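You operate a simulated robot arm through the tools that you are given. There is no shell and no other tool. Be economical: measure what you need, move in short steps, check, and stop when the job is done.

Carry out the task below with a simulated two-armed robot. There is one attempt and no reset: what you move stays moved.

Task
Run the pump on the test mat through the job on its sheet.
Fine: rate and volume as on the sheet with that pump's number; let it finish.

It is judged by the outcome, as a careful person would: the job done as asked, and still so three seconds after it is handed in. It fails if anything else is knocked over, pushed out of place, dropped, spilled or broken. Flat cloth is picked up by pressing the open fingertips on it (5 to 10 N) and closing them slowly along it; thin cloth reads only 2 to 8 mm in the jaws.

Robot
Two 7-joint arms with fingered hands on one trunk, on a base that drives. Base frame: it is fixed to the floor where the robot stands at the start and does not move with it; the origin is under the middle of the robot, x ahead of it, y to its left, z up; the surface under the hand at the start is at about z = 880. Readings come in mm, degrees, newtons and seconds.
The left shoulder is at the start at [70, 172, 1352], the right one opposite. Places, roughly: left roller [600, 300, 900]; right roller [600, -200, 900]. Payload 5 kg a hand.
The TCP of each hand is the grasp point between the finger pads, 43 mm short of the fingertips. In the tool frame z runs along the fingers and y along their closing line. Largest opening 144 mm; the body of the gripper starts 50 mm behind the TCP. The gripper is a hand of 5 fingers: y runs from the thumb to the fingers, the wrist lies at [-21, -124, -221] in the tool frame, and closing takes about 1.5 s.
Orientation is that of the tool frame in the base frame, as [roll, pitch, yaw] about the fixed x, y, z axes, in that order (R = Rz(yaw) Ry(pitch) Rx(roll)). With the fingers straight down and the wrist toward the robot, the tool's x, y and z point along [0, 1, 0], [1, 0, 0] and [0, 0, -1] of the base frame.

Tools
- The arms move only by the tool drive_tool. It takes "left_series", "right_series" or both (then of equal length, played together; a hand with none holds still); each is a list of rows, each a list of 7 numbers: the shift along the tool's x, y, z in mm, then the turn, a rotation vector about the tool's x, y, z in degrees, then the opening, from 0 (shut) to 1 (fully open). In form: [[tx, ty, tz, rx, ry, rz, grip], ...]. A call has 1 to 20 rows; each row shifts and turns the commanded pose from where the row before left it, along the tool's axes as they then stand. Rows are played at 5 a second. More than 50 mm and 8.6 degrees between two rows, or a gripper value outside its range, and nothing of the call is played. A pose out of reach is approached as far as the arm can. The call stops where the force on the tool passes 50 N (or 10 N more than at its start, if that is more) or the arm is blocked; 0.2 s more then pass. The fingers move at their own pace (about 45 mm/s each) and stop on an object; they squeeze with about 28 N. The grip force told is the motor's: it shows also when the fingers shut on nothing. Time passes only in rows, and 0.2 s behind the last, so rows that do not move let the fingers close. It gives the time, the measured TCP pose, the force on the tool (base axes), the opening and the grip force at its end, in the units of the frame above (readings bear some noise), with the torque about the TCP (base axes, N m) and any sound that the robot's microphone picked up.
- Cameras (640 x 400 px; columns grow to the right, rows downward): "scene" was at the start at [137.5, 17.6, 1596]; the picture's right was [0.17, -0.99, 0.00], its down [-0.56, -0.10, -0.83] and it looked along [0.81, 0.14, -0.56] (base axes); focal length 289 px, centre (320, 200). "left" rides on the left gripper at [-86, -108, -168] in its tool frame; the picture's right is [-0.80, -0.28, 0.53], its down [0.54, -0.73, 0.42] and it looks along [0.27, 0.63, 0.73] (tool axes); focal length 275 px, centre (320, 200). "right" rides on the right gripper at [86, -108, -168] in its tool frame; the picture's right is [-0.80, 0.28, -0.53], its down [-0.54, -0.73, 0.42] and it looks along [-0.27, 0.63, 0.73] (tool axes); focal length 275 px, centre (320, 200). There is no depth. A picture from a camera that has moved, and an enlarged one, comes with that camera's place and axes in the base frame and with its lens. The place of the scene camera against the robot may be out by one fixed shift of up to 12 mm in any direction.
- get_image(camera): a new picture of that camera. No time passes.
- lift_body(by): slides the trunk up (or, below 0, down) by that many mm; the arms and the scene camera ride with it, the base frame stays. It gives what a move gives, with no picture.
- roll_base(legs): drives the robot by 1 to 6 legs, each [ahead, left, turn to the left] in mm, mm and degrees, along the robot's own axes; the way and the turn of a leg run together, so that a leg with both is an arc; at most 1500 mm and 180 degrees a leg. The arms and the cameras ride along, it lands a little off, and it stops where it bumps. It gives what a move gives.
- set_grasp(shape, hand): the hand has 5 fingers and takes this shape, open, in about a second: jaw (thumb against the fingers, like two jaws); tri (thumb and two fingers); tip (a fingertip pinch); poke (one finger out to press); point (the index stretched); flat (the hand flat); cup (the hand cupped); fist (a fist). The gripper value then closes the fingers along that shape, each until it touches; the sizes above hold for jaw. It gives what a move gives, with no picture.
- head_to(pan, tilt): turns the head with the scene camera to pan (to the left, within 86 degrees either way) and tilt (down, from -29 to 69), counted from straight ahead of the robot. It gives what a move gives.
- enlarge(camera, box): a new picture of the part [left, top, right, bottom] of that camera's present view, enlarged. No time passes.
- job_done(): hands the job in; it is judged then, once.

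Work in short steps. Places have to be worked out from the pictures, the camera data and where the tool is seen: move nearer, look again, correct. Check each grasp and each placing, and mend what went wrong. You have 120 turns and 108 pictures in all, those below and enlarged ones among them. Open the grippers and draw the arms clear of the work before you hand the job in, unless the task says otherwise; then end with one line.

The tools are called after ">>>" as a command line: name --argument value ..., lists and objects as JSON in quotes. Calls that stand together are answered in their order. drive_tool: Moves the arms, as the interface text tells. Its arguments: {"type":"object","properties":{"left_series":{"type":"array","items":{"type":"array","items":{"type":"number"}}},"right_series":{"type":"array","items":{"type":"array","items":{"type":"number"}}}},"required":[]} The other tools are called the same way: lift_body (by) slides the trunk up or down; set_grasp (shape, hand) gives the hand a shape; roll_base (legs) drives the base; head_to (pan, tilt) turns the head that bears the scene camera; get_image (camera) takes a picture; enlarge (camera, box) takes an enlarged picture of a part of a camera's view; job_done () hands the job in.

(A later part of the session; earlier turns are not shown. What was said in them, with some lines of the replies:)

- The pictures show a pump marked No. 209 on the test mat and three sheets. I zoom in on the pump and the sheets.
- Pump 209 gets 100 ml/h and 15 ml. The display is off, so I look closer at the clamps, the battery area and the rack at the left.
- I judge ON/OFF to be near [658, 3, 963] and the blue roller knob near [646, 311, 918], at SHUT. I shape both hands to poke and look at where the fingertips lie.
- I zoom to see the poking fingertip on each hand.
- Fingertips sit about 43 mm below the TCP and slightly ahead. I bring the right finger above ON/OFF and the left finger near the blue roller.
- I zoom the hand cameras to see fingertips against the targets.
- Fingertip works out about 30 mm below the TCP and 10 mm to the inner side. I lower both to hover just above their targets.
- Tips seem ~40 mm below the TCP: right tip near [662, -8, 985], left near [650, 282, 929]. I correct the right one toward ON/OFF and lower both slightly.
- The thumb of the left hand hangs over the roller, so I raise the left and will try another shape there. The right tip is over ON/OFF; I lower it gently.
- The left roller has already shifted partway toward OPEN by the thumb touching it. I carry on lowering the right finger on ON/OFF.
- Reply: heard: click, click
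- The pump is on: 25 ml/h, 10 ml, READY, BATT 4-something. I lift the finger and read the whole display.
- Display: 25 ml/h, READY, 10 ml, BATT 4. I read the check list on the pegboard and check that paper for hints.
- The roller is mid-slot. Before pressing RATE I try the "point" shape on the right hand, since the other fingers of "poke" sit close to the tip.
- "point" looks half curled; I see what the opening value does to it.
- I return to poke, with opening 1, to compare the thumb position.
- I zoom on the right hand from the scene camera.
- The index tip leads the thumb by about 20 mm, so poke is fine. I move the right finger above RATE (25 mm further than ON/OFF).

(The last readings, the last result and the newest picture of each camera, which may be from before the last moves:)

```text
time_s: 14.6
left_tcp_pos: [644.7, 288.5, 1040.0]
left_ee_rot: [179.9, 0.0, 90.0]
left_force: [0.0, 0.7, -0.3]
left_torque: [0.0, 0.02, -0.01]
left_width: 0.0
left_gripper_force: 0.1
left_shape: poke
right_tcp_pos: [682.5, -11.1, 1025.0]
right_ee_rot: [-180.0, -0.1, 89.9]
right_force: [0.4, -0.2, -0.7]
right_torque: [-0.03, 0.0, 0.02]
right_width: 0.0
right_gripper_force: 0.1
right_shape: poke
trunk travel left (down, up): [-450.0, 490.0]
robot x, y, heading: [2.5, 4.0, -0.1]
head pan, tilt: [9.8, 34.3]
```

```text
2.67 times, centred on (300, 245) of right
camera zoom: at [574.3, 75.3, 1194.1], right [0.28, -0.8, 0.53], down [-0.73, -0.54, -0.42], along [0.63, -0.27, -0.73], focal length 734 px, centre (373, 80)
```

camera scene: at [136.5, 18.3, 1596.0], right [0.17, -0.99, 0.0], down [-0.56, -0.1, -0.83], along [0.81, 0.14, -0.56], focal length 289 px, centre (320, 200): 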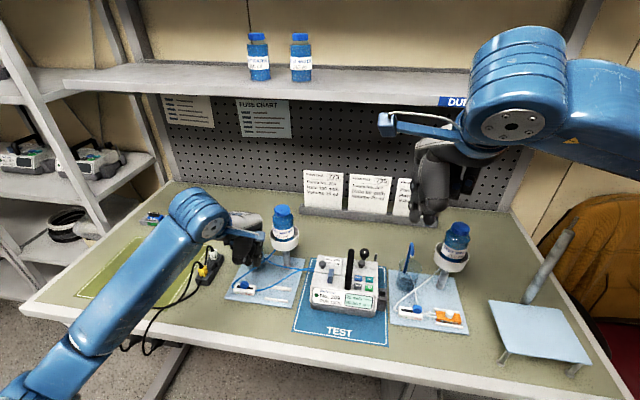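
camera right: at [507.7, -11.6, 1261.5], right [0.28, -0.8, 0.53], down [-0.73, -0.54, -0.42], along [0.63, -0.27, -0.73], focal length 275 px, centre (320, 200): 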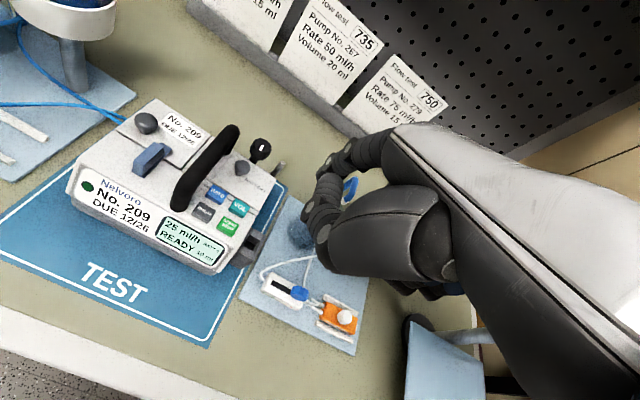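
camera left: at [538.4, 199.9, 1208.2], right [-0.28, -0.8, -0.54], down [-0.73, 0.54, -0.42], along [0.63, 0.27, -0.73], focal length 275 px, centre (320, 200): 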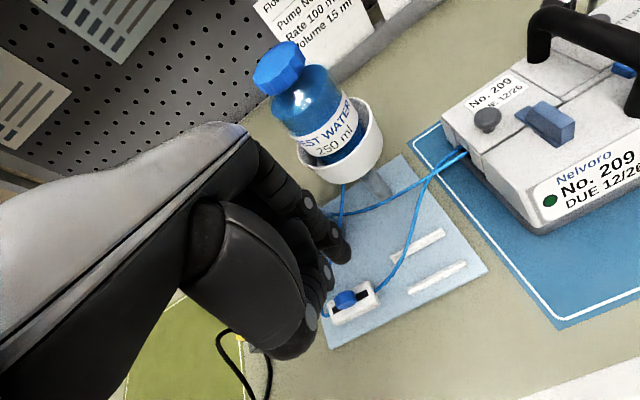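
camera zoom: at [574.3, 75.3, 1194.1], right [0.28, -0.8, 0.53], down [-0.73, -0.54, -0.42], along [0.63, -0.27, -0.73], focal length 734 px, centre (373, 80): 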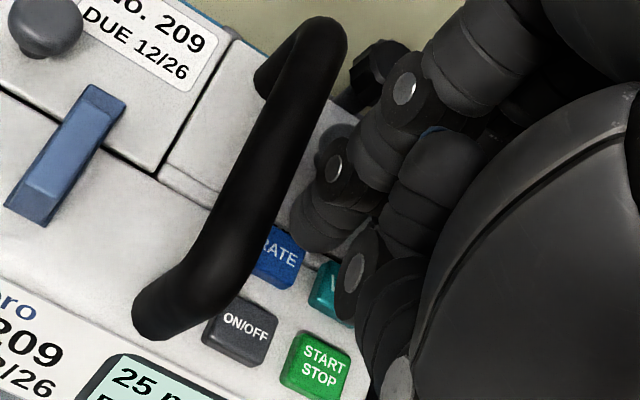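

The tip sits above RATE. I lower it in steps until it clicks.

>>> drive_tool --right_series '[[2, 0, 8, 0, 0, 0, 0], [0, 0, 6, 0, 0, 0, 0], [0, 0, 4, 0, 0, 0, 0]]'

>>> drive_tool --right_series '[[0, 0, 3, 0, 0, 0, 0]]'

>>> enlarge --camera "scene" --box '[305, 240, 395, 310]'

```text
time_s: 15.4
left_tcp_pos: [645.9, 287.0, 1039.1]
left_ee_rot: [-180.0, 0.0, 90.0]
left_force: [0.4, 0.8, 0.0]
left_torque: [0.03, 0.0, 0.01]
left_width: 0.2
left_gripper_force: 0.1
left_shape: poke
right_tcp_pos: [685.0, -8.4, 1008.4]
right_ee_rot: [180.0, 0.0, 90.0]
right_force: [0.3, -0.7, 0.1]
right_torque: [-0.01, -0.02, -0.01]
right_width: 0.2
right_gripper_force: 0.0
right_shape: poke
trunk travel left (down, up): [-450.0, 490.0]
robot x, y, heading: [0.9, -3.0, 0.1]
head pan, tilt: [9.8, 34.3]
```

```text
time_s: 15.8
left_tcp_pos: [647.1, 287.5, 1041.0]
left_ee_rot: [180.0, 0.0, 90.1]
left_force: [-0.5, 0.4, 0.1]
left_torque: [0.0, 0.05, 0.01]
left_width: 0.0
left_gripper_force: 0.0
left_shape: poke
right_tcp_pos: [684.7, -7.3, 1007.1]
right_ee_rot: [180.0, 0.0, 90.1]
right_force: [-0.7, -1.6, 2.9]
right_torque: [-0.07, 0.01, 0.01]
right_width: 0.0
right_gripper_force: 0.1
right_shape: poke
trunk travel left (down, up): [-450.0, 490.0]
robot x, y, heading: [0.0, -3.6, -0.2]
head pan, tilt: [9.8, 34.3]
heard: click, click
```

```text
5.71 times, centred on (350, 275) of scene
camera zoom: at [137.0, 17.6, 1596.1], right [0.17, -0.99, 0.0], down [-0.56, -0.1, -0.83], along [0.81, 0.14, -0.56], focal length 1649 px, centre (149, -229)
```

zoom: 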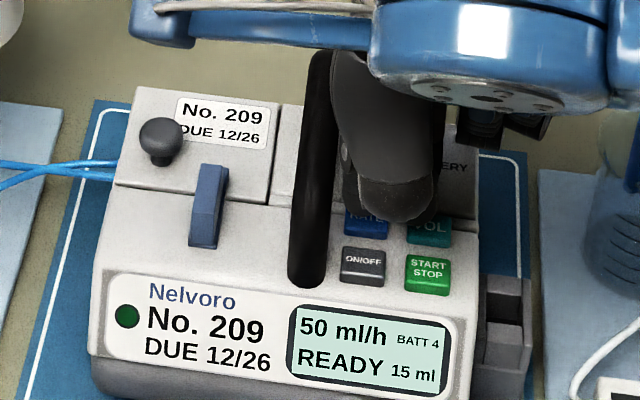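

One press stepped both: 50 ml/h and 15 ml, so a second fingertip about 27 mm to the side also hit VOL. Volume is now right; I lift and yaw the hand 45° so that second tip lands clear of the buttons, then press RATE alone.

>>> drive_tool --right_series '[[0, 0, -15, 0, 0, 0, 0], [0, 0, -15, 0, 0, 0, 0], [0, 0, 0, 0, 0, -7.5, 0], [0, 0, 0, 0, 0, -7.5, 0], [0, 0, 0, 0, 0, -7.5, 0], [0, 0, 0, 0, 0, -7.5, 0], [0, 0, 0, 0, 0, -7.5, 0], [0, 0, 0, 0, 0, -7.5, 0], [0, 0, 0, 0, 0, 0, 0]]'

>>> enlarge --camera "right" --box '[220, 170, 380, 320]'

>>> enlarge --camera "scene" --box '[305, 240, 395, 310]'

```text
time_s: 17.8
left_tcp_pos: [647.5, 288.0, 1040.1]
left_ee_rot: [180.0, 0.0, 89.9]
left_force: [0.7, 0.1, -0.4]
left_torque: [-0.02, 0.02, -0.04]
left_width: 0.0
left_gripper_force: 0.1
left_shape: poke
right_tcp_pos: [683.0, -8.1, 1035.7]
right_ee_rot: [180.0, 0.0, 135.1]
right_force: [-0.5, -0.1, 0.0]
right_torque: [0.0, 0.0, -0.01]
right_width: 0.0
right_gripper_force: 0.1
right_shape: poke
trunk travel left (down, up): [-450.0, 490.0]
robot x, y, heading: [-0.9, 0.0, 0.1]
head pan, tilt: [9.8, 34.3]
```

```text
2.67 times, centred on (300, 245) of right
camera zoom: at [544.2, -24.1, 1204.0], right [0.76, -0.36, 0.53], down [-0.13, -0.9, -0.42], along [0.63, 0.26, -0.73], focal length 734 px, centre (373, 80)
```

zoom: 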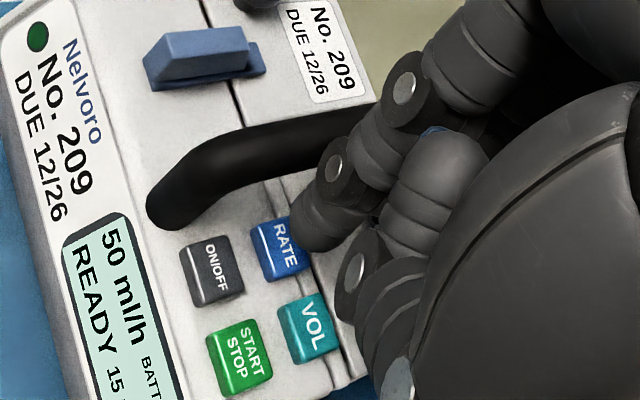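

```text
5.71 times, centred on (350, 275) of scene
camera zoom: at [137.4, 17.8, 1596.0], right [0.17, -0.99, 0.0], down [-0.56, -0.1, -0.83], along [0.81, 0.14, -0.56], focal length 1649 px, centre (149, -229)
```

zoom: 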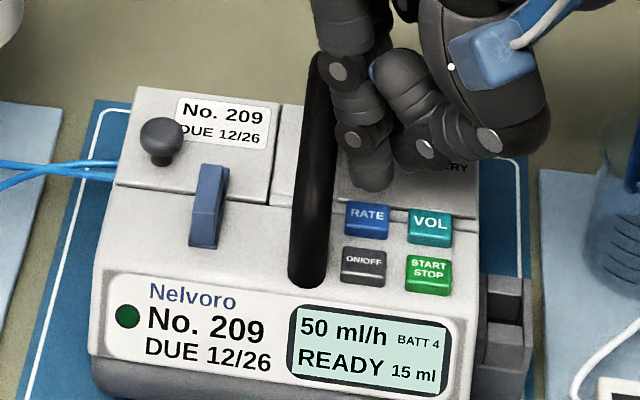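

The tip is now single and visible, close to above RATE. I nudge 5 mm ahead and lower.

>>> drive_tool --right_series '[[-2.5, 3.8, 12, 0, 0, 0, 0], [0, 0, 8, 0, 0, 0, 0], [0, 0, 0, 0, 0, 0, 0]]'

>>> enlarge --camera "scene" --box '[305, 240, 395, 310]'

>>> enlarge --camera "right" --box '[220, 170, 380, 320]'

```text
time_s: 18.6
left_tcp_pos: [645.9, 288.2, 1039.5]
left_ee_rot: [179.9, 0.0, 89.9]
left_force: [-0.1, -0.3, -1.0]
left_torque: [0.02, 0.04, 0.0]
left_width: 0.1
left_gripper_force: 0.1
left_shape: poke
right_tcp_pos: [686.3, -8.1, 1014.6]
right_ee_rot: [180.0, -0.1, 135.1]
right_force: [0.3, -0.3, 0.0]
right_torque: [0.01, 0.02, 0.01]
right_width: 0.1
right_gripper_force: 0.2
right_shape: poke
trunk travel left (down, up): [-450.0, 490.0]
robot x, y, heading: [-2.3, -0.1, -0.2]
head pan, tilt: [9.8, 34.3]
```

```text
5.71 times, centred on (350, 275) of scene
camera zoom: at [137.3, 17.6, 1596.0], right [0.17, -0.99, 0.0], down [-0.56, -0.1, -0.83], along [0.81, 0.14, -0.56], focal length 1649 px, centre (149, -229)
```

zoom: 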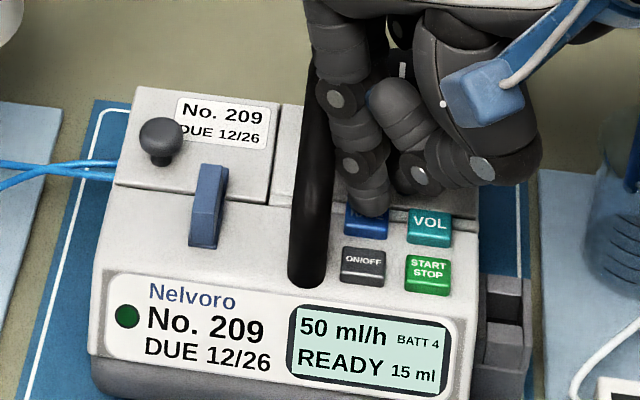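

```text
2.67 times, centred on (300, 245) of right
camera zoom: at [548.2, -23.7, 1182.8], right [0.76, -0.36, 0.53], down [-0.13, -0.9, -0.42], along [0.63, 0.25, -0.73], focal length 734 px, centre (373, 80)
```

zoom: 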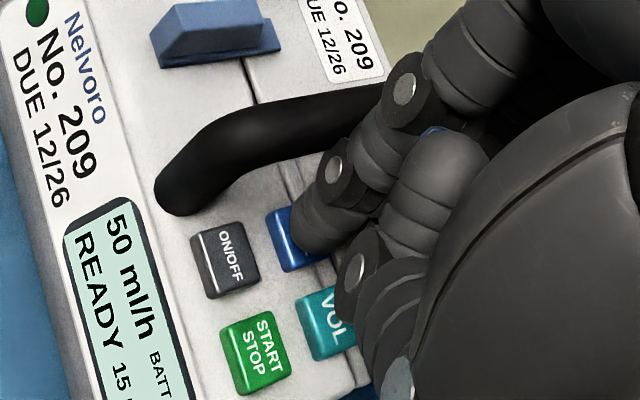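

The tip covers the rear of RATE and looks clear of VOL. I press by small steps.

>>> drive_tool --right_series '[[0, 0, 5, 0, 0, 0, 0], [0, 0, 3, 0, 0, 0, 0]]'

>>> drive_tool --right_series '[[0, 0, 2.5, 0, 0, 0, 0]]'

>>> enlarge --camera "scene" --box '[305, 240, 395, 310]'

```text
time_s: 19.2
left_tcp_pos: [646.0, 287.7, 1040.1]
left_ee_rot: [-180.0, 0.0, 90.0]
left_force: [0.3, 0.4, -0.2]
left_torque: [0.0, 0.01, 0.0]
left_width: 0.0
left_gripper_force: 0.0
left_shape: poke
right_tcp_pos: [686.7, -6.2, 1007.4]
right_ee_rot: [179.9, 0.0, 135.1]
right_force: [0.4, -4.2, 4.2]
right_torque: [0.11, 0.01, 0.02]
right_width: 0.2
right_gripper_force: 0.1
right_shape: poke
trunk travel left (down, up): [-450.0, 490.0]
robot x, y, heading: [-0.9, -1.0, 0.2]
head pan, tilt: [9.8, 34.3]
```

```text
time_s: 19.6
left_tcp_pos: [645.7, 286.9, 1040.8]
left_ee_rot: [180.0, 0.0, 90.1]
left_force: [-0.7, 0.1, 0.7]
left_torque: [-0.01, 0.03, -0.04]
left_width: 0.0
left_gripper_force: 0.0
left_shape: poke
right_tcp_pos: [688.6, -7.0, 1006.0]
right_ee_rot: [179.9, 0.0, 135.0]
right_force: [-1.5, -5.6, 8.7]
right_torque: [0.24, -0.06, -0.02]
right_width: 0.0
right_gripper_force: 0.1
right_shape: poke
trunk travel left (down, up): [-450.0, 490.0]
robot x, y, heading: [0.6, -0.5, 0.0]
head pan, tilt: [9.8, 34.3]
```

```text
5.71 times, centred on (350, 275) of scene
camera zoom: at [136.4, 16.7, 1596.2], right [0.17, -0.99, 0.0], down [-0.56, -0.1, -0.83], along [0.81, 0.14, -0.56], focal length 1649 px, centre (149, -229)
```

zoom: 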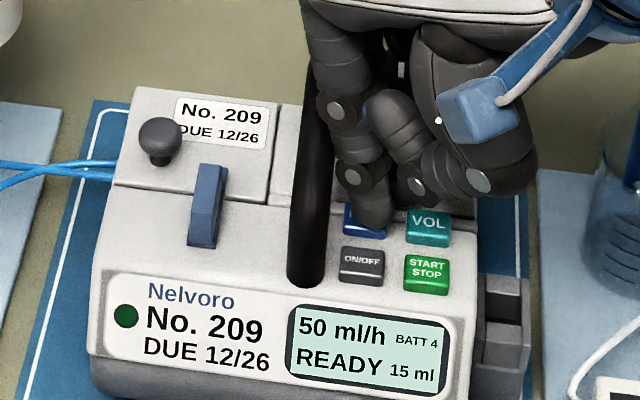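

A side force of −5.6 N shows the finger rubbing the handle. I lift, shift 6 mm to the right and 3 mm back, and press again.

>>> drive_tool --right_series '[[0, 0, -6, 0, 0, 0, 0], [-3, -6, 0, 0, 0, 0, 0], [0, 0, 4, 0, 0, 0, 0]]'

>>> drive_tool --right_series '[[0, 0, 3, 0, 0, 0, 0]]'

>>> enlarge --camera "scene" --box '[305, 240, 395, 310]'

```text
time_s: 20.4
left_tcp_pos: [646.5, 288.5, 1040.7]
left_ee_rot: [-180.0, 0.1, 89.9]
left_force: [-0.6, 0.1, 0.6]
left_torque: [-0.03, 0.0, 0.01]
left_width: 0.0
left_gripper_force: 0.1
left_shape: poke
right_tcp_pos: [685.8, -12.1, 1006.8]
right_ee_rot: [180.0, -0.1, 135.0]
right_force: [0.1, -1.3, 2.6]
right_torque: [-0.02, 0.09, -0.01]
right_width: 0.2
right_gripper_force: 0.0
right_shape: poke
trunk travel left (down, up): [-450.0, 490.0]
robot x, y, heading: [-3.5, 0.3, -0.0]
head pan, tilt: [9.8, 34.3]
heard: click
```

```text
time_s: 20.8
left_tcp_pos: [647.0, 288.0, 1040.8]
left_ee_rot: [180.0, 0.0, 90.0]
left_force: [-0.8, 0.1, 0.0]
left_torque: [-0.02, 0.01, -0.08]
left_width: 0.0
left_gripper_force: 0.1
left_shape: poke
right_tcp_pos: [685.3, -12.4, 1005.6]
right_ee_rot: [179.9, 0.0, 135.0]
right_force: [-1.5, 0.0, 5.9]
right_torque: [0.01, 0.04, -0.03]
right_width: 0.0
right_gripper_force: 0.2
right_shape: poke
trunk travel left (down, up): [-450.0, 490.0]
robot x, y, heading: [-1.1, 1.9, -0.1]
head pan, tilt: [9.8, 34.3]
heard: click
```

```text
5.71 times, centred on (350, 275) of scene
camera zoom: at [136.7, 17.6, 1596.2], right [0.17, -0.99, 0.0], down [-0.56, -0.1, -0.83], along [0.81, 0.14, -0.56], focal length 1649 px, centre (149, -229)
```

zoom: 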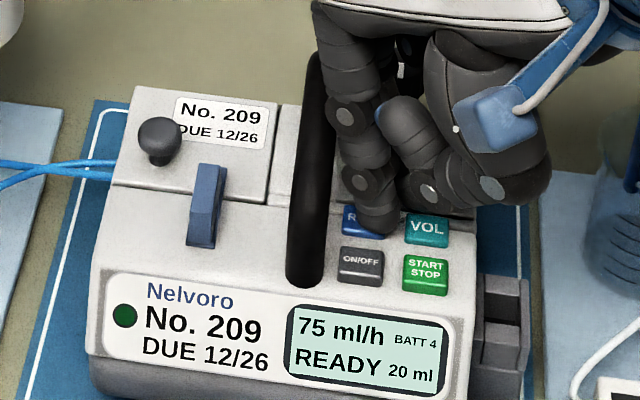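

Now 75 ml/h and 20 ml: the thumb still hits VOL. VOL can be pressed alone later (thumb beyond the pump's edge), so I get RATE to 100 first with one more press.

>>> drive_tool --right_series '[[0, 0, -8, 0, 0, 0, 0], [0, 0, 0, 0, 0, 0, 0], [0, 0, 5, 0, 0, 0, 0]]'

>>> drive_tool --right_series '[[0, 0, 2, 0, 0, 0, 0]]'

>>> enlarge --camera "scene" --box '[305, 240, 395, 310]'

```text
time_s: 21.6
left_tcp_pos: [645.6, 288.2, 1040.2]
left_ee_rot: [-180.0, 0.0, 90.1]
left_force: [-1.1, 0.2, 0.3]
left_torque: [-0.01, -0.03, 0.0]
left_width: 0.0
left_gripper_force: 0.0
left_shape: poke
right_tcp_pos: [685.1, -12.5, 1006.8]
right_ee_rot: [180.0, 0.0, 135.1]
right_force: [0.0, -0.5, 2.7]
right_torque: [0.03, 0.02, -0.01]
right_width: 0.0
right_gripper_force: 0.1
right_shape: poke
trunk travel left (down, up): [-450.0, 490.0]
robot x, y, heading: [-0.6, 1.2, -0.3]
head pan, tilt: [9.8, 34.3]
heard: click
```

```text
time_s: 22.0
left_tcp_pos: [646.3, 288.7, 1039.6]
left_ee_rot: [-180.0, -0.1, 90.0]
left_force: [-0.3, 0.0, 0.0]
left_torque: [-0.02, -0.03, 0.02]
left_width: 0.0
left_gripper_force: 0.1
left_shape: poke
right_tcp_pos: [686.6, -11.8, 1005.0]
right_ee_rot: [-180.0, 0.0, 135.0]
right_force: [-0.2, 1.6, 5.4]
right_torque: [0.07, 0.03, 0.0]
right_width: 0.0
right_gripper_force: 0.0
right_shape: poke
trunk travel left (down, up): [-450.0, 490.0]
robot x, y, heading: [0.5, -1.3, 0.2]
head pan, tilt: [9.8, 34.3]
heard: click
```

```text
5.71 times, centred on (350, 275) of scene
camera zoom: at [136.9, 17.8, 1596.1], right [0.17, -0.99, 0.0], down [-0.56, -0.1, -0.83], along [0.81, 0.14, -0.56], focal length 1649 px, centre (149, -229)
```

zoom: 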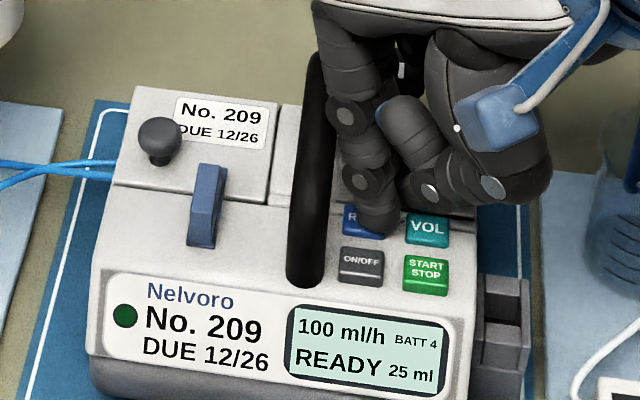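

Rate is now 100 ml/h, volume 25. I move 28 mm to the right onto VOL and step it alone.

>>> drive_tool --right_series '[[0, 0, -14, 0, 0, 0, 0], [-10, -10, 0, 0, 0, 0, 0], [-10, -10, 0, 0, 0, 0, 0], [0, 0, 0, 0, 0, 0, 0]]'

>>> drive_tool --right_series '[[0, 0, 8, 0, 0, 0, 0], [0, 0, 3, 0, 0, 0, 0], [0, 0, 2, 0, 0, 0, 0]]'

>>> enlarge --camera "scene" --box '[305, 240, 395, 310]'

```text
time_s: 23.0
left_tcp_pos: [645.7, 288.9, 1039.5]
left_ee_rot: [-180.0, 0.1, 90.0]
left_force: [-0.2, 0.0, 1.3]
left_torque: [-0.01, -0.01, 0.0]
left_width: 0.0
left_gripper_force: 0.0
left_shape: poke
right_tcp_pos: [685.6, -41.2, 1018.1]
right_ee_rot: [180.0, -0.1, 135.0]
right_force: [0.4, 0.4, -0.2]
right_torque: [-0.03, 0.03, 0.02]
right_width: 0.2
right_gripper_force: 0.2
right_shape: poke
trunk travel left (down, up): [-450.0, 490.0]
robot x, y, heading: [-1.5, -1.9, 0.3]
head pan, tilt: [9.8, 34.3]
```

```text
time_s: 23.8
left_tcp_pos: [646.4, 287.1, 1040.8]
left_ee_rot: [-180.0, 0.0, 90.0]
left_force: [0.6, 0.2, 0.0]
left_torque: [-0.03, -0.03, -0.01]
left_width: 0.0
left_gripper_force: 0.1
left_shape: poke
right_tcp_pos: [685.3, -43.6, 1005.6]
right_ee_rot: [180.0, 0.0, 135.1]
right_force: [-0.3, 1.2, 1.9]
right_torque: [0.06, 0.0, -0.05]
right_width: 0.0
right_gripper_force: 0.1
right_shape: poke
trunk travel left (down, up): [-450.0, 490.0]
robot x, y, heading: [-1.7, 2.8, -0.1]
head pan, tilt: [9.8, 34.3]
heard: click
```

```text
5.71 times, centred on (350, 275) of scene
camera zoom: at [137.2, 17.6, 1596.1], right [0.17, -0.99, 0.0], down [-0.56, -0.1, -0.83], along [0.81, 0.14, -0.56], focal length 1649 px, centre (149, -229)
```

zoom: 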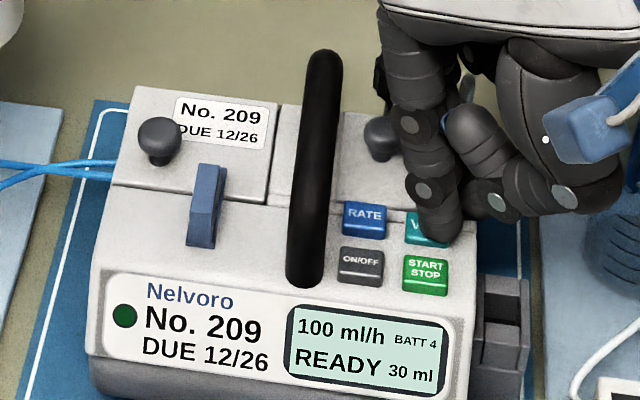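

VOL alone works (30 ml). I press it twice more and check how it cycles.

>>> drive_tool --right_series '[[0, 0, -7, 0, 0, 0, 0], [0, 0, 0, 0, 0, 0, 0], [0, 0, 7.5, 0, 0, 0, 0], [0, 0, 0, 0, 0, 0, 0], [0, 0, -7, 0, 0, 0, 0], [0, 0, 0, 0, 0, 0, 0], [0, 0, 7, 0, 0, 0, 0], [0, 0, 0, 0, 0, 0, 0]]'

>>> enlarge --camera "scene" --box '[305, 240, 395, 310]'

```text
time_s: 25.6
left_tcp_pos: [645.9, 288.4, 1039.7]
left_ee_rot: [-179.9, 0.0, 90.0]
left_force: [0.5, 0.5, 1.0]
left_torque: [0.02, -0.03, 0.0]
left_width: 0.2
left_gripper_force: 0.0
left_shape: poke
right_tcp_pos: [685.8, -42.8, 1006.1]
right_ee_rot: [-179.9, 0.0, 135.0]
right_force: [-0.4, -0.9, 1.6]
right_torque: [0.02, 0.01, 0.05]
right_width: 0.0
right_gripper_force: 0.0
right_shape: poke
trunk travel left (down, up): [-450.0, 490.0]
robot x, y, heading: [-0.6, -1.0, -0.1]
head pan, tilt: [9.8, 34.3]
heard: click, click
```

```text
5.71 times, centred on (350, 275) of scene
camera zoom: at [137.1, 17.7, 1596.0], right [0.17, -0.99, 0.0], down [-0.56, -0.1, -0.83], along [0.81, 0.14, -0.56], focal length 1649 px, centre (149, -229)
```

zoom: 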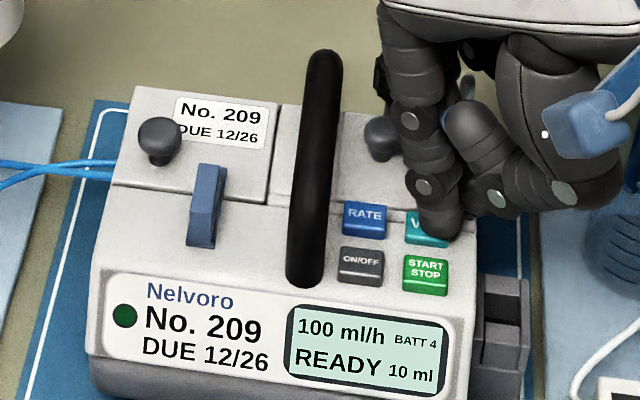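

It wrapped to 5 and now shows 10; one more press gives 15, then I lift off.

>>> drive_tool --right_series '[[0, 0, -7, 0, 0, 0, 0], [0, 0, 0, 0, 0, 0, 0], [0, 0, 7.5, 0, 0, 0, 0], [0, 0, 0, 0, 0, 0, 0], [0, 0, -15, 0, 0, 0, 0], [0, 0, -15, 0, 0, 0, 0]]'

>>> enlarge --camera "scene" --box '[305, 240, 395, 310]'

>>> enlarge --camera "scene" --box '[220, 250, 300, 310]'

```text
time_s: 27.0
left_tcp_pos: [645.9, 288.6, 1039.1]
left_ee_rot: [-179.9, 0.0, 89.9]
left_force: [-1.3, 0.9, 1.0]
left_torque: [-0.03, 0.0, -0.01]
left_width: 0.0
left_gripper_force: 0.1
left_shape: poke
right_tcp_pos: [686.1, -41.1, 1035.1]
right_ee_rot: [180.0, 0.0, 135.0]
right_force: [-0.8, -0.2, -0.1]
right_torque: [0.02, 0.0, 0.04]
right_width: 0.0
right_gripper_force: 0.1
right_shape: poke
trunk travel left (down, up): [-450.0, 490.0]
robot x, y, heading: [0.1, -0.8, -0.1]
head pan, tilt: [9.8, 34.3]
heard: click
```

```text
5.71 times, centred on (350, 275) of scene
camera zoom: at [137.0, 17.7, 1596.0], right [0.17, -0.99, 0.0], down [-0.56, -0.1, -0.83], along [0.81, 0.14, -0.56], focal length 1649 px, centre (149, -229)
```

zoom: 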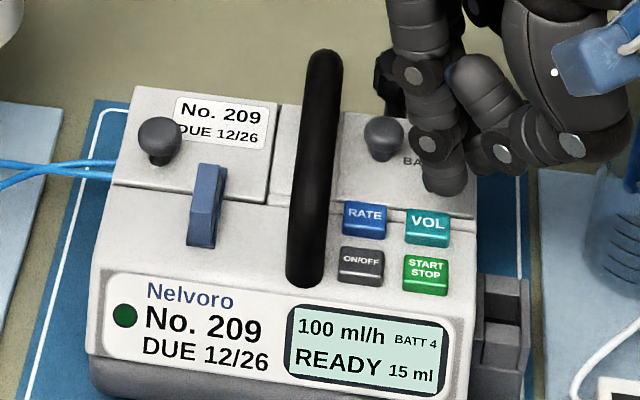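

```text
6.67 times, centred on (260, 280) of scene
camera zoom: at [137.0, 17.7, 1596.0], right [0.17, -0.99, 0.0], down [-0.56, -0.1, -0.83], along [0.81, 0.14, -0.56], focal length 1924 px, centre (720, -333)
```

zoom: 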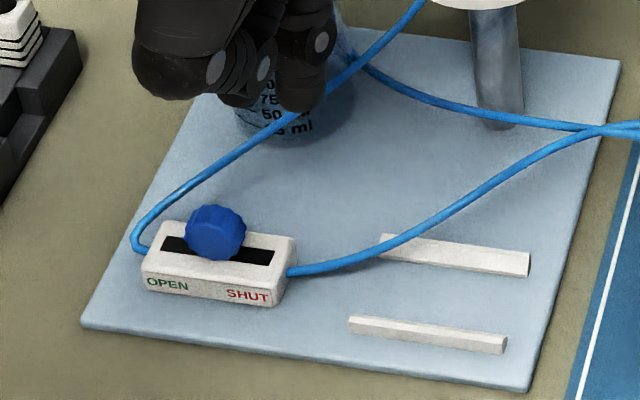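

Display reads 100 ml/h, 15 ml. Next the roller: it sits mid-slot near y = 328, so I lower the left thumb/finger pair just on its SHUT side, above the clamp body.

>>> drive_tool --left_series '[[-6, 0, 30, 0, 0, 0, 0], [0, 0, 30, 0, 0, 0, 0], [0, 0, 20, 0, 0, 0, 0], [0, 0, 0, 0, 0, 0, 0]]'

>>> enlarge --camera "scene" --box '[220, 250, 300, 310]'

>>> enlarge --camera "left" --box '[260, 190, 420, 340]'

```text
time_s: 28.0
left_tcp_pos: [644.6, 285.1, 957.6]
left_ee_rot: [-180.0, -0.1, 90.0]
left_force: [0.2, 0.0, -0.1]
left_torque: [0.0, 0.0, 0.02]
left_width: 0.0
left_gripper_force: 0.1
left_shape: poke
right_tcp_pos: [686.0, -41.2, 1035.0]
right_ee_rot: [-180.0, 0.0, 135.1]
right_force: [0.1, -0.1, 0.5]
right_torque: [0.01, 0.01, 0.03]
right_width: 0.2
right_gripper_force: 0.0
right_shape: poke
trunk travel left (down, up): [-450.0, 490.0]
robot x, y, heading: [1.6, -1.8, -0.0]
head pan, tilt: [9.8, 34.3]
```

```text
6.67 times, centred on (260, 280) of scene
camera zoom: at [137.3, 17.6, 1596.0], right [0.17, -0.99, 0.0], down [-0.56, -0.1, -0.83], along [0.81, 0.14, -0.56], focal length 1924 px, centre (720, -333)
```

zoom: 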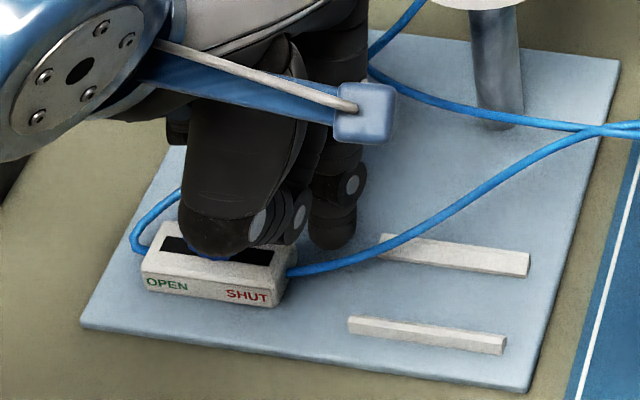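

```text
2.67 times, centred on (340, 265) of left
camera zoom: at [537.9, 196.9, 1125.7], right [-0.28, -0.8, -0.53], down [-0.73, 0.54, -0.42], along [0.63, 0.27, -0.73], focal length 734 px, centre (267, 27)
```

zoom: 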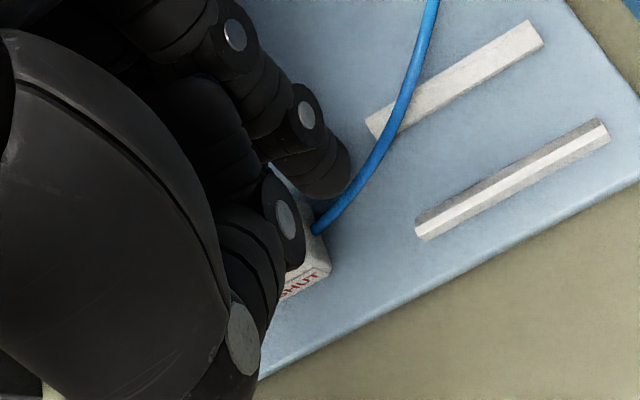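

The pair is near the SHUT side of the roller. I lower 5 mm more and push gently toward OPEN, watching the force.

>>> drive_tool --left_series '[[0, 0, 5, 0, 0, 0, 0], [4, 0, 0, 0, 0, 0, 0], [4, 0, 0, 0, 0, 0, 0], [4, 0, 0, 0, 0, 0, 0], [4, 0, 0, 0, 0, 0, 0]]'

>>> enlarge --camera "scene" --box '[220, 250, 300, 310]'

```text
time_s: 29.2
left_tcp_pos: [646.8, 298.6, 952.4]
left_ee_rot: [-180.0, 0.0, 90.0]
left_force: [-0.4, -0.7, -0.7]
left_torque: [0.02, 0.05, 0.0]
left_width: 0.2
left_gripper_force: 0.0
left_shape: poke
right_tcp_pos: [686.4, -41.1, 1036.2]
right_ee_rot: [180.0, 0.0, 135.0]
right_force: [0.2, -0.2, 0.1]
right_torque: [-0.02, -0.01, 0.0]
right_width: 0.0
right_gripper_force: 0.0
right_shape: poke
trunk travel left (down, up): [-450.0, 490.0]
robot x, y, heading: [-1.2, -0.7, -0.1]
head pan, tilt: [9.8, 34.3]
```

```text
6.67 times, centred on (260, 280) of scene
camera zoom: at [137.4, 17.8, 1596.0], right [0.17, -0.99, 0.0], down [-0.56, -0.1, -0.83], along [0.81, 0.14, -0.56], focal length 1924 px, centre (720, -333)
```

zoom: 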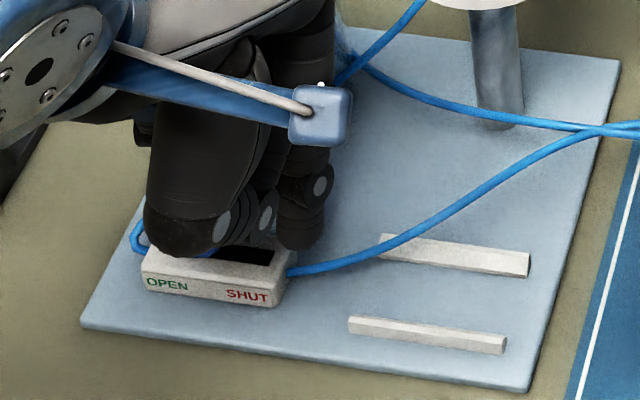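

Low force so far; I push 10 mm more and then lift to look.

>>> drive_tool --left_series '[[4, 0, 0, 0, 0, 0, 0], [3, 0, 0, 0, 0, 0, 0], [3, 0, 0, 0, 0, 0, 0]]'

>>> drive_tool --left_series '[[0, 0, -30, 0, 0, 0, 0], [0, 0, -40, 0, 0, 0, 0], [0, -20, -40, 0, 0, 0, 0]]'

>>> enlarge --camera "scene" --box '[220, 250, 300, 310]'

```text
time_s: 30.0
left_tcp_pos: [645.8, 307.8, 953.1]
left_ee_rot: [-179.8, 0.0, 90.0]
left_force: [-0.3, -2.0, -0.1]
left_torque: [-0.08, 0.0, -0.02]
left_width: 0.0
left_gripper_force: 0.0
left_shape: poke
right_tcp_pos: [686.1, -42.1, 1036.6]
right_ee_rot: [-180.0, -0.1, 134.9]
right_force: [0.0, -0.7, -0.5]
right_torque: [0.0, 0.02, -0.04]
right_width: 0.0
right_gripper_force: 0.0
right_shape: poke
trunk travel left (down, up): [-450.0, 490.0]
robot x, y, heading: [-2.7, -0.4, -0.0]
head pan, tilt: [9.8, 34.3]
```

```text
time_s: 30.8
left_tcp_pos: [622.8, 312.2, 1063.8]
left_ee_rot: [-180.0, -0.1, 89.9]
left_force: [0.2, 0.0, 1.6]
left_torque: [-0.03, -0.06, 0.0]
left_width: 0.0
left_gripper_force: 0.1
left_shape: poke
right_tcp_pos: [685.2, -41.0, 1036.3]
right_ee_rot: [-180.0, 0.0, 135.0]
right_force: [-0.1, -0.9, -0.2]
right_torque: [-0.01, -0.05, 0.02]
right_width: 0.0
right_gripper_force: 0.1
right_shape: poke
trunk travel left (down, up): [-450.0, 490.0]
robot x, y, heading: [-1.7, -1.7, 0.2]
head pan, tilt: [9.8, 34.3]
```

```text
6.67 times, centred on (260, 280) of scene
camera zoom: at [135.8, 17.6, 1596.1], right [0.17, -0.99, 0.0], down [-0.56, -0.1, -0.83], along [0.81, 0.14, -0.56], focal length 1924 px, centre (720, -333)
```

zoom: 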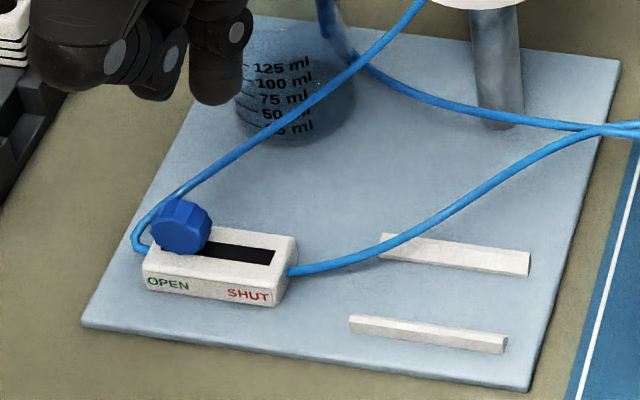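

The roller is fully at OPEN and the clamp didn't move. I rotate the right hand back (thumb then hangs past the pump's edge) and hover over START.

>>> drive_tool --right_series '[[0, 0, 0, 0, 0, 7.5, 0], [0, 0, 0, 0, 0, 7.5, 0], [0, 0, 0, 0, 0, 7.5, 0], [0, 0, 0, 0, 0, 7.5, 0], [0, 0, 0, 0, 0, 7.5, 0], [0, 0, 0, 0, 0, 7.5, 0], [1, -27, 0, 0, 0, 0, 0], [0, 0, 10, 0, 0, 0, 0], [0, 0, 0, 0, 0, 0, 0]]'

>>> enlarge --camera "right" --box '[220, 170, 380, 320]'

```text
time_s: 32.8
left_tcp_pos: [625.5, 311.5, 1063.1]
left_ee_rot: [179.9, 0.0, 90.0]
left_force: [0.1, -0.4, -0.3]
left_torque: [0.01, -0.01, -0.03]
left_width: 0.0
left_gripper_force: 0.1
left_shape: poke
right_tcp_pos: [658.5, -40.4, 1026.2]
right_ee_rot: [-180.0, 0.0, 90.0]
right_force: [0.9, -0.1, -0.5]
right_torque: [0.01, 0.02, -0.03]
right_width: 0.1
right_gripper_force: 0.1
right_shape: poke
trunk travel left (down, up): [-450.0, 490.0]
robot x, y, heading: [-0.6, 1.3, -0.4]
head pan, tilt: [9.8, 34.3]
```

```text
2.67 times, centred on (300, 245) of right
camera zoom: at [549.5, 45.0, 1194.8], right [0.28, -0.8, 0.53], down [-0.73, -0.54, -0.42], along [0.63, -0.27, -0.73], focal length 734 px, centre (373, 80)
```

zoom: 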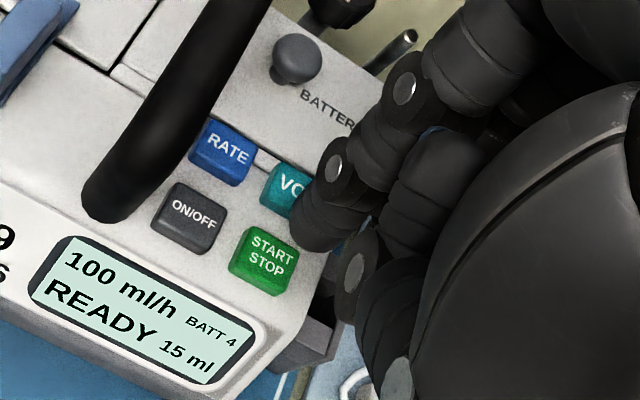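

Lined up like the ON/OFF press was. I lower onto START.

>>> drive_tool --right_series '[[0, 0, 8, 0, 0, 0, 0], [0, 0, 7, 0, 0, 0, 0], [0, 0, 4, 0, 0, 0, 0]]'

>>> drive_tool --right_series '[[0, 0, 3, 0, 0, 0, 0]]'

>>> enlarge --camera "scene" --box '[305, 240, 395, 310]'

```text
time_s: 33.6
left_tcp_pos: [625.1, 311.6, 1062.3]
left_ee_rot: [-180.0, -0.1, 90.0]
left_force: [0.5, -0.4, 0.0]
left_torque: [-0.01, -0.04, -0.01]
left_width: 0.0
left_gripper_force: 0.0
left_shape: poke
right_tcp_pos: [657.8, -40.6, 1006.8]
right_ee_rot: [-180.0, -0.1, 90.0]
right_force: [-0.4, -0.2, -0.2]
right_torque: [0.05, 0.04, -0.01]
right_width: 0.0
right_gripper_force: 0.1
right_shape: poke
trunk travel left (down, up): [-450.0, 490.0]
robot x, y, heading: [4.7, -1.5, -0.0]
head pan, tilt: [9.8, 34.3]
```

```text
time_s: 34.0
left_tcp_pos: [624.4, 310.7, 1063.3]
left_ee_rot: [179.9, 0.1, 90.0]
left_force: [-0.4, -0.1, -1.0]
left_torque: [0.01, 0.01, 0.0]
left_width: 0.0
left_gripper_force: 0.0
left_shape: poke
right_tcp_pos: [659.0, -39.8, 1003.4]
right_ee_rot: [-180.0, 0.0, 90.0]
right_force: [0.8, -0.3, 3.7]
right_torque: [0.04, -0.05, -0.02]
right_width: 0.0
right_gripper_force: 0.1
right_shape: poke
trunk travel left (down, up): [-450.0, 490.0]
robot x, y, heading: [-2.4, 1.9, 0.2]
head pan, tilt: [9.8, 34.3]
heard: click
```

```text
5.71 times, centred on (350, 275) of scene
camera zoom: at [137.1, 17.6, 1596.1], right [0.17, -0.99, 0.0], down [-0.56, -0.1, -0.83], along [0.81, 0.14, -0.56], focal length 1649 px, centre (149, -229)
```

zoom: 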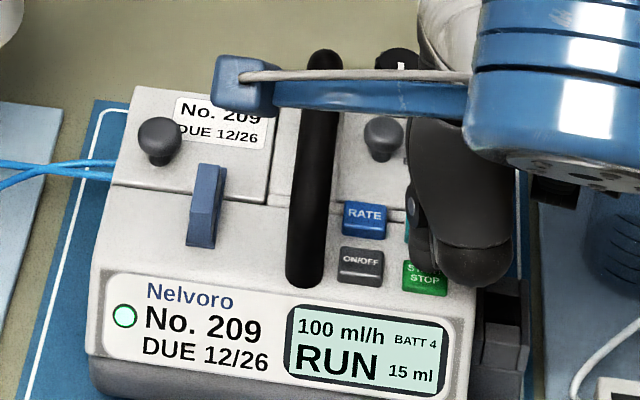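

RUN, 100 ml/h, 15 ml, green lamp lit. I lift both hands clear and let time pass.

>>> drive_tool --right_series '[[0, 0, -20, 0, 0, 0, 0], [0, 0, -40, 0, 0, 0, 0], [-20, -10, -40, 0, 0, 0, 0], [-40, -10, -20, 0, 0, 0, 0], [-40, -10, -20, 0, 0, 0, 0], [-40, -10, -20, 0, 0, 0, 0], [0, 0, 0, 0, 0, 0, 0], [0, 0, 0, 0, 0, 0, 0], [0, 0, 0, 0, 0, 0, 0], [0, 0, 0, 0, 0, 0, 0]]' --left_series '[[0, 0, -40, 0, 0, 0, 0], [0, -10, -40, 0, 0, 0, 0], [0, -10, -40, 0, 0, 0, 0], [0, 0, 0, 0, 0, 0, 0], [0, 0, 0, 0, 0, 0, 0], [0, 0, 0, 0, 0, 0, 0], [0, 0, 0, 0, 0, 0, 0], [0, 0, 0, 0, 0, 0, 0], [0, 0, 0, 0, 0, 0, 0], [0, 0, 0, 0, 0, 0, 0]]'

>>> enlarge --camera "scene" --box '[210, 220, 410, 340]'

```text
time_s: 36.2
left_tcp_pos: [604.7, 312.9, 1182.6]
left_ee_rot: [-179.9, 0.1, 90.0]
left_force: [0.5, 0.6, 0.0]
left_torque: [0.0, -0.01, -0.03]
left_width: 0.3
left_gripper_force: 0.1
left_shape: poke
right_tcp_pos: [617.2, -178.2, 1162.6]
right_ee_rot: [-180.0, 0.0, 89.9]
right_force: [0.6, -0.1, 0.7]
right_torque: [0.01, 0.04, 0.02]
right_width: 0.1
right_gripper_force: 0.2
right_shape: poke
trunk travel left (down, up): [-450.0, 490.0]
robot x, y, heading: [-2.5, 2.7, 0.0]
head pan, tilt: [9.8, 34.3]
```

```text
3.20 times, centred on (310, 280) of scene
camera zoom: at [138.0, 18.1, 1595.9], right [0.17, -0.99, 0.0], down [-0.56, -0.1, -0.83], along [0.81, 0.14, -0.56], focal length 924 px, centre (352, -56)
```

zoom: 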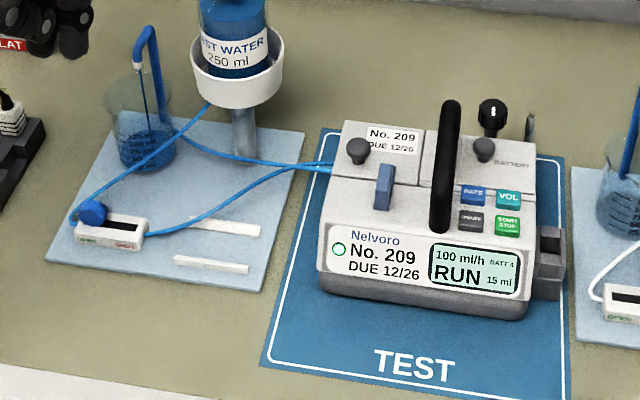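

Water is flowing into the beaker. I wait in place for it to finish.

>>> drive_tool --right_series '[[0, 0, 0, 0, 0, 0, 0], [0, 0, 0, 0, 0, 0, 0], [0, 0, 0, 0, 0, 0, 0], [0, 0, 0, 0, 0, 0, 0], [0, 0, 0, 0, 0, 0, 0], [0, 0, 0, 0, 0, 0, 0], [0, 0, 0, 0, 0, 0, 0], [0, 0, 0, 0, 0, 0, 0], [0, 0, 0, 0, 0, 0, 0], [0, 0, 0, 0, 0, 0, 0], [0, 0, 0, 0, 0, 0, 0], [0, 0, 0, 0, 0, 0, 0], [0, 0, 0, 0, 0, 0, 0], [0, 0, 0, 0, 0, 0, 0], [0, 0, 0, 0, 0, 0, 0], [0, 0, 0, 0, 0, 0, 0], [0, 0, 0, 0, 0, 0, 0], [0, 0, 0, 0, 0, 0, 0], [0, 0, 0, 0, 0, 0, 0], [0, 0, 0, 0, 0, 0, 0]]'

>>> enlarge --camera "scene" --box '[210, 220, 410, 340]'

```text
time_s: 40.4
left_tcp_pos: [604.0, 312.7, 1184.6]
left_ee_rot: [-179.9, 0.1, 89.9]
left_force: [0.0, 0.1, 0.9]
left_torque: [0.01, 0.06, 0.0]
left_width: 0.1
left_gripper_force: 0.1
left_shape: poke
right_tcp_pos: [618.0, -178.4, 1162.0]
right_ee_rot: [-179.9, -0.1, 90.1]
right_force: [-1.4, 0.1, 0.5]
right_torque: [-0.01, 0.0, 0.03]
right_width: 0.1
right_gripper_force: 0.0
right_shape: poke
trunk travel left (down, up): [-450.0, 490.0]
robot x, y, heading: [-0.7, 2.3, -0.1]
head pan, tilt: [9.8, 34.3]
```

```text
3.20 times, centred on (310, 280) of scene
camera zoom: at [137.4, 17.6, 1596.0], right [0.17, -0.99, 0.0], down [-0.56, -0.1, -0.83], along [0.81, 0.14, -0.56], focal length 924 px, centre (352, -56)
```

zoom: 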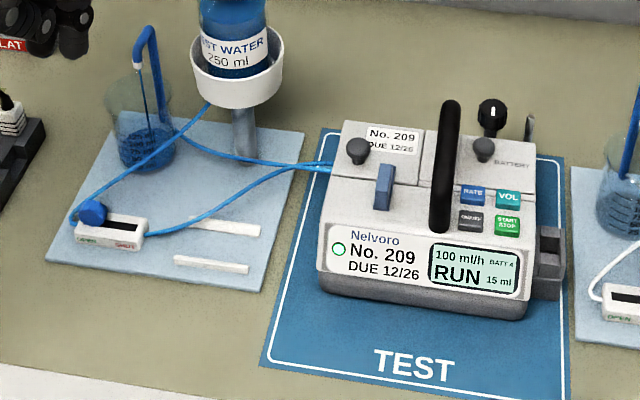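

Still running; I keep waiting and listen for an end signal.

>>> drive_tool --right_series '[[0, 0, 0, 0, 0, 0, 0], [0, 0, 0, 0, 0, 0, 0], [0, 0, 0, 0, 0, 0, 0], [0, 0, 0, 0, 0, 0, 0], [0, 0, 0, 0, 0, 0, 0], [0, 0, 0, 0, 0, 0, 0], [0, 0, 0, 0, 0, 0, 0], [0, 0, 0, 0, 0, 0, 0], [0, 0, 0, 0, 0, 0, 0], [0, 0, 0, 0, 0, 0, 0], [0, 0, 0, 0, 0, 0, 0], [0, 0, 0, 0, 0, 0, 0], [0, 0, 0, 0, 0, 0, 0], [0, 0, 0, 0, 0, 0, 0], [0, 0, 0, 0, 0, 0, 0], [0, 0, 0, 0, 0, 0, 0], [0, 0, 0, 0, 0, 0, 0], [0, 0, 0, 0, 0, 0, 0], [0, 0, 0, 0, 0, 0, 0], [0, 0, 0, 0, 0, 0, 0]]'

>>> drive_tool --right_series '[[0, 0, 0, 0, 0, 0, 0], [0, 0, 0, 0, 0, 0, 0], [0, 0, 0, 0, 0, 0, 0], [0, 0, 0, 0, 0, 0, 0], [0, 0, 0, 0, 0, 0, 0], [0, 0, 0, 0, 0, 0, 0], [0, 0, 0, 0, 0, 0, 0], [0, 0, 0, 0, 0, 0, 0], [0, 0, 0, 0, 0, 0, 0], [0, 0, 0, 0, 0, 0, 0], [0, 0, 0, 0, 0, 0, 0], [0, 0, 0, 0, 0, 0, 0], [0, 0, 0, 0, 0, 0, 0], [0, 0, 0, 0, 0, 0, 0], [0, 0, 0, 0, 0, 0, 0], [0, 0, 0, 0, 0, 0, 0], [0, 0, 0, 0, 0, 0, 0], [0, 0, 0, 0, 0, 0, 0], [0, 0, 0, 0, 0, 0, 0], [0, 0, 0, 0, 0, 0, 0]]'

>>> enlarge --camera "scene" --box '[210, 220, 410, 340]'

```text
time_s: 44.6
left_tcp_pos: [604.3, 311.5, 1183.1]
left_ee_rot: [-180.0, 0.0, 90.0]
left_force: [0.4, 1.0, -0.1]
left_torque: [-0.03, -0.01, 0.01]
left_width: 0.0
left_gripper_force: 0.1
left_shape: poke
right_tcp_pos: [618.0, -179.0, 1163.0]
right_ee_rot: [-180.0, 0.0, 90.0]
right_force: [0.5, -0.2, -0.1]
right_torque: [-0.02, -0.03, 0.0]
right_width: 0.0
right_gripper_force: 0.0
right_shape: poke
trunk travel left (down, up): [-450.0, 490.0]
robot x, y, heading: [-0.9, 0.8, 0.1]
head pan, tilt: [9.8, 34.3]
```

```text
time_s: 48.8
left_tcp_pos: [603.3, 311.4, 1181.8]
left_ee_rot: [-180.0, 0.0, 90.1]
left_force: [0.2, 0.7, 1.1]
left_torque: [0.01, -0.01, 0.03]
left_width: 0.0
left_gripper_force: 0.0
left_shape: poke
right_tcp_pos: [616.4, -179.7, 1162.5]
right_ee_rot: [180.0, 0.0, 90.0]
right_force: [-0.7, -0.4, 0.2]
right_torque: [-0.02, 0.01, -0.02]
right_width: 0.0
right_gripper_force: 0.1
right_shape: poke
trunk travel left (down, up): [-450.0, 490.0]
robot x, y, heading: [3.2, 1.3, 0.1]
head pan, tilt: [9.8, 34.3]
```

```text
3.20 times, centred on (310, 280) of scene
camera zoom: at [137.4, 17.6, 1596.0], right [0.17, -0.99, 0.0], down [-0.56, -0.1, -0.83], along [0.81, 0.14, -0.56], focal length 924 px, centre (352, -56)
```

zoom: 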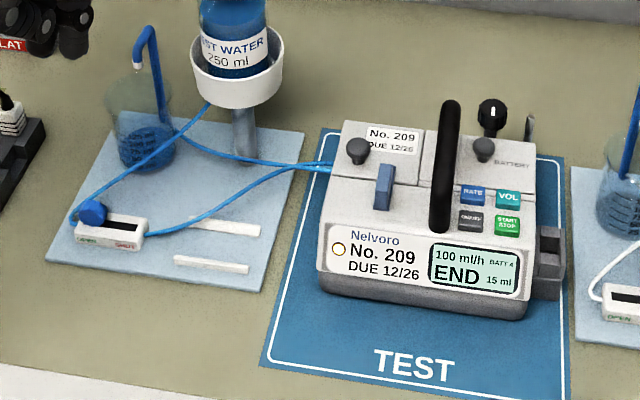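

The pump shows END at 100 ml/h and 15 ml, the flow has stopped, and nothing else has moved. The arms are clear and hold nothing, so I hand in.

>>> job_done

```text
The job is handed in.
```

Pump No. 209 ran its sheet's job of 100 ml/h and 15 ml through to END, after I opened its line clamp, and both arms are clear of the work.
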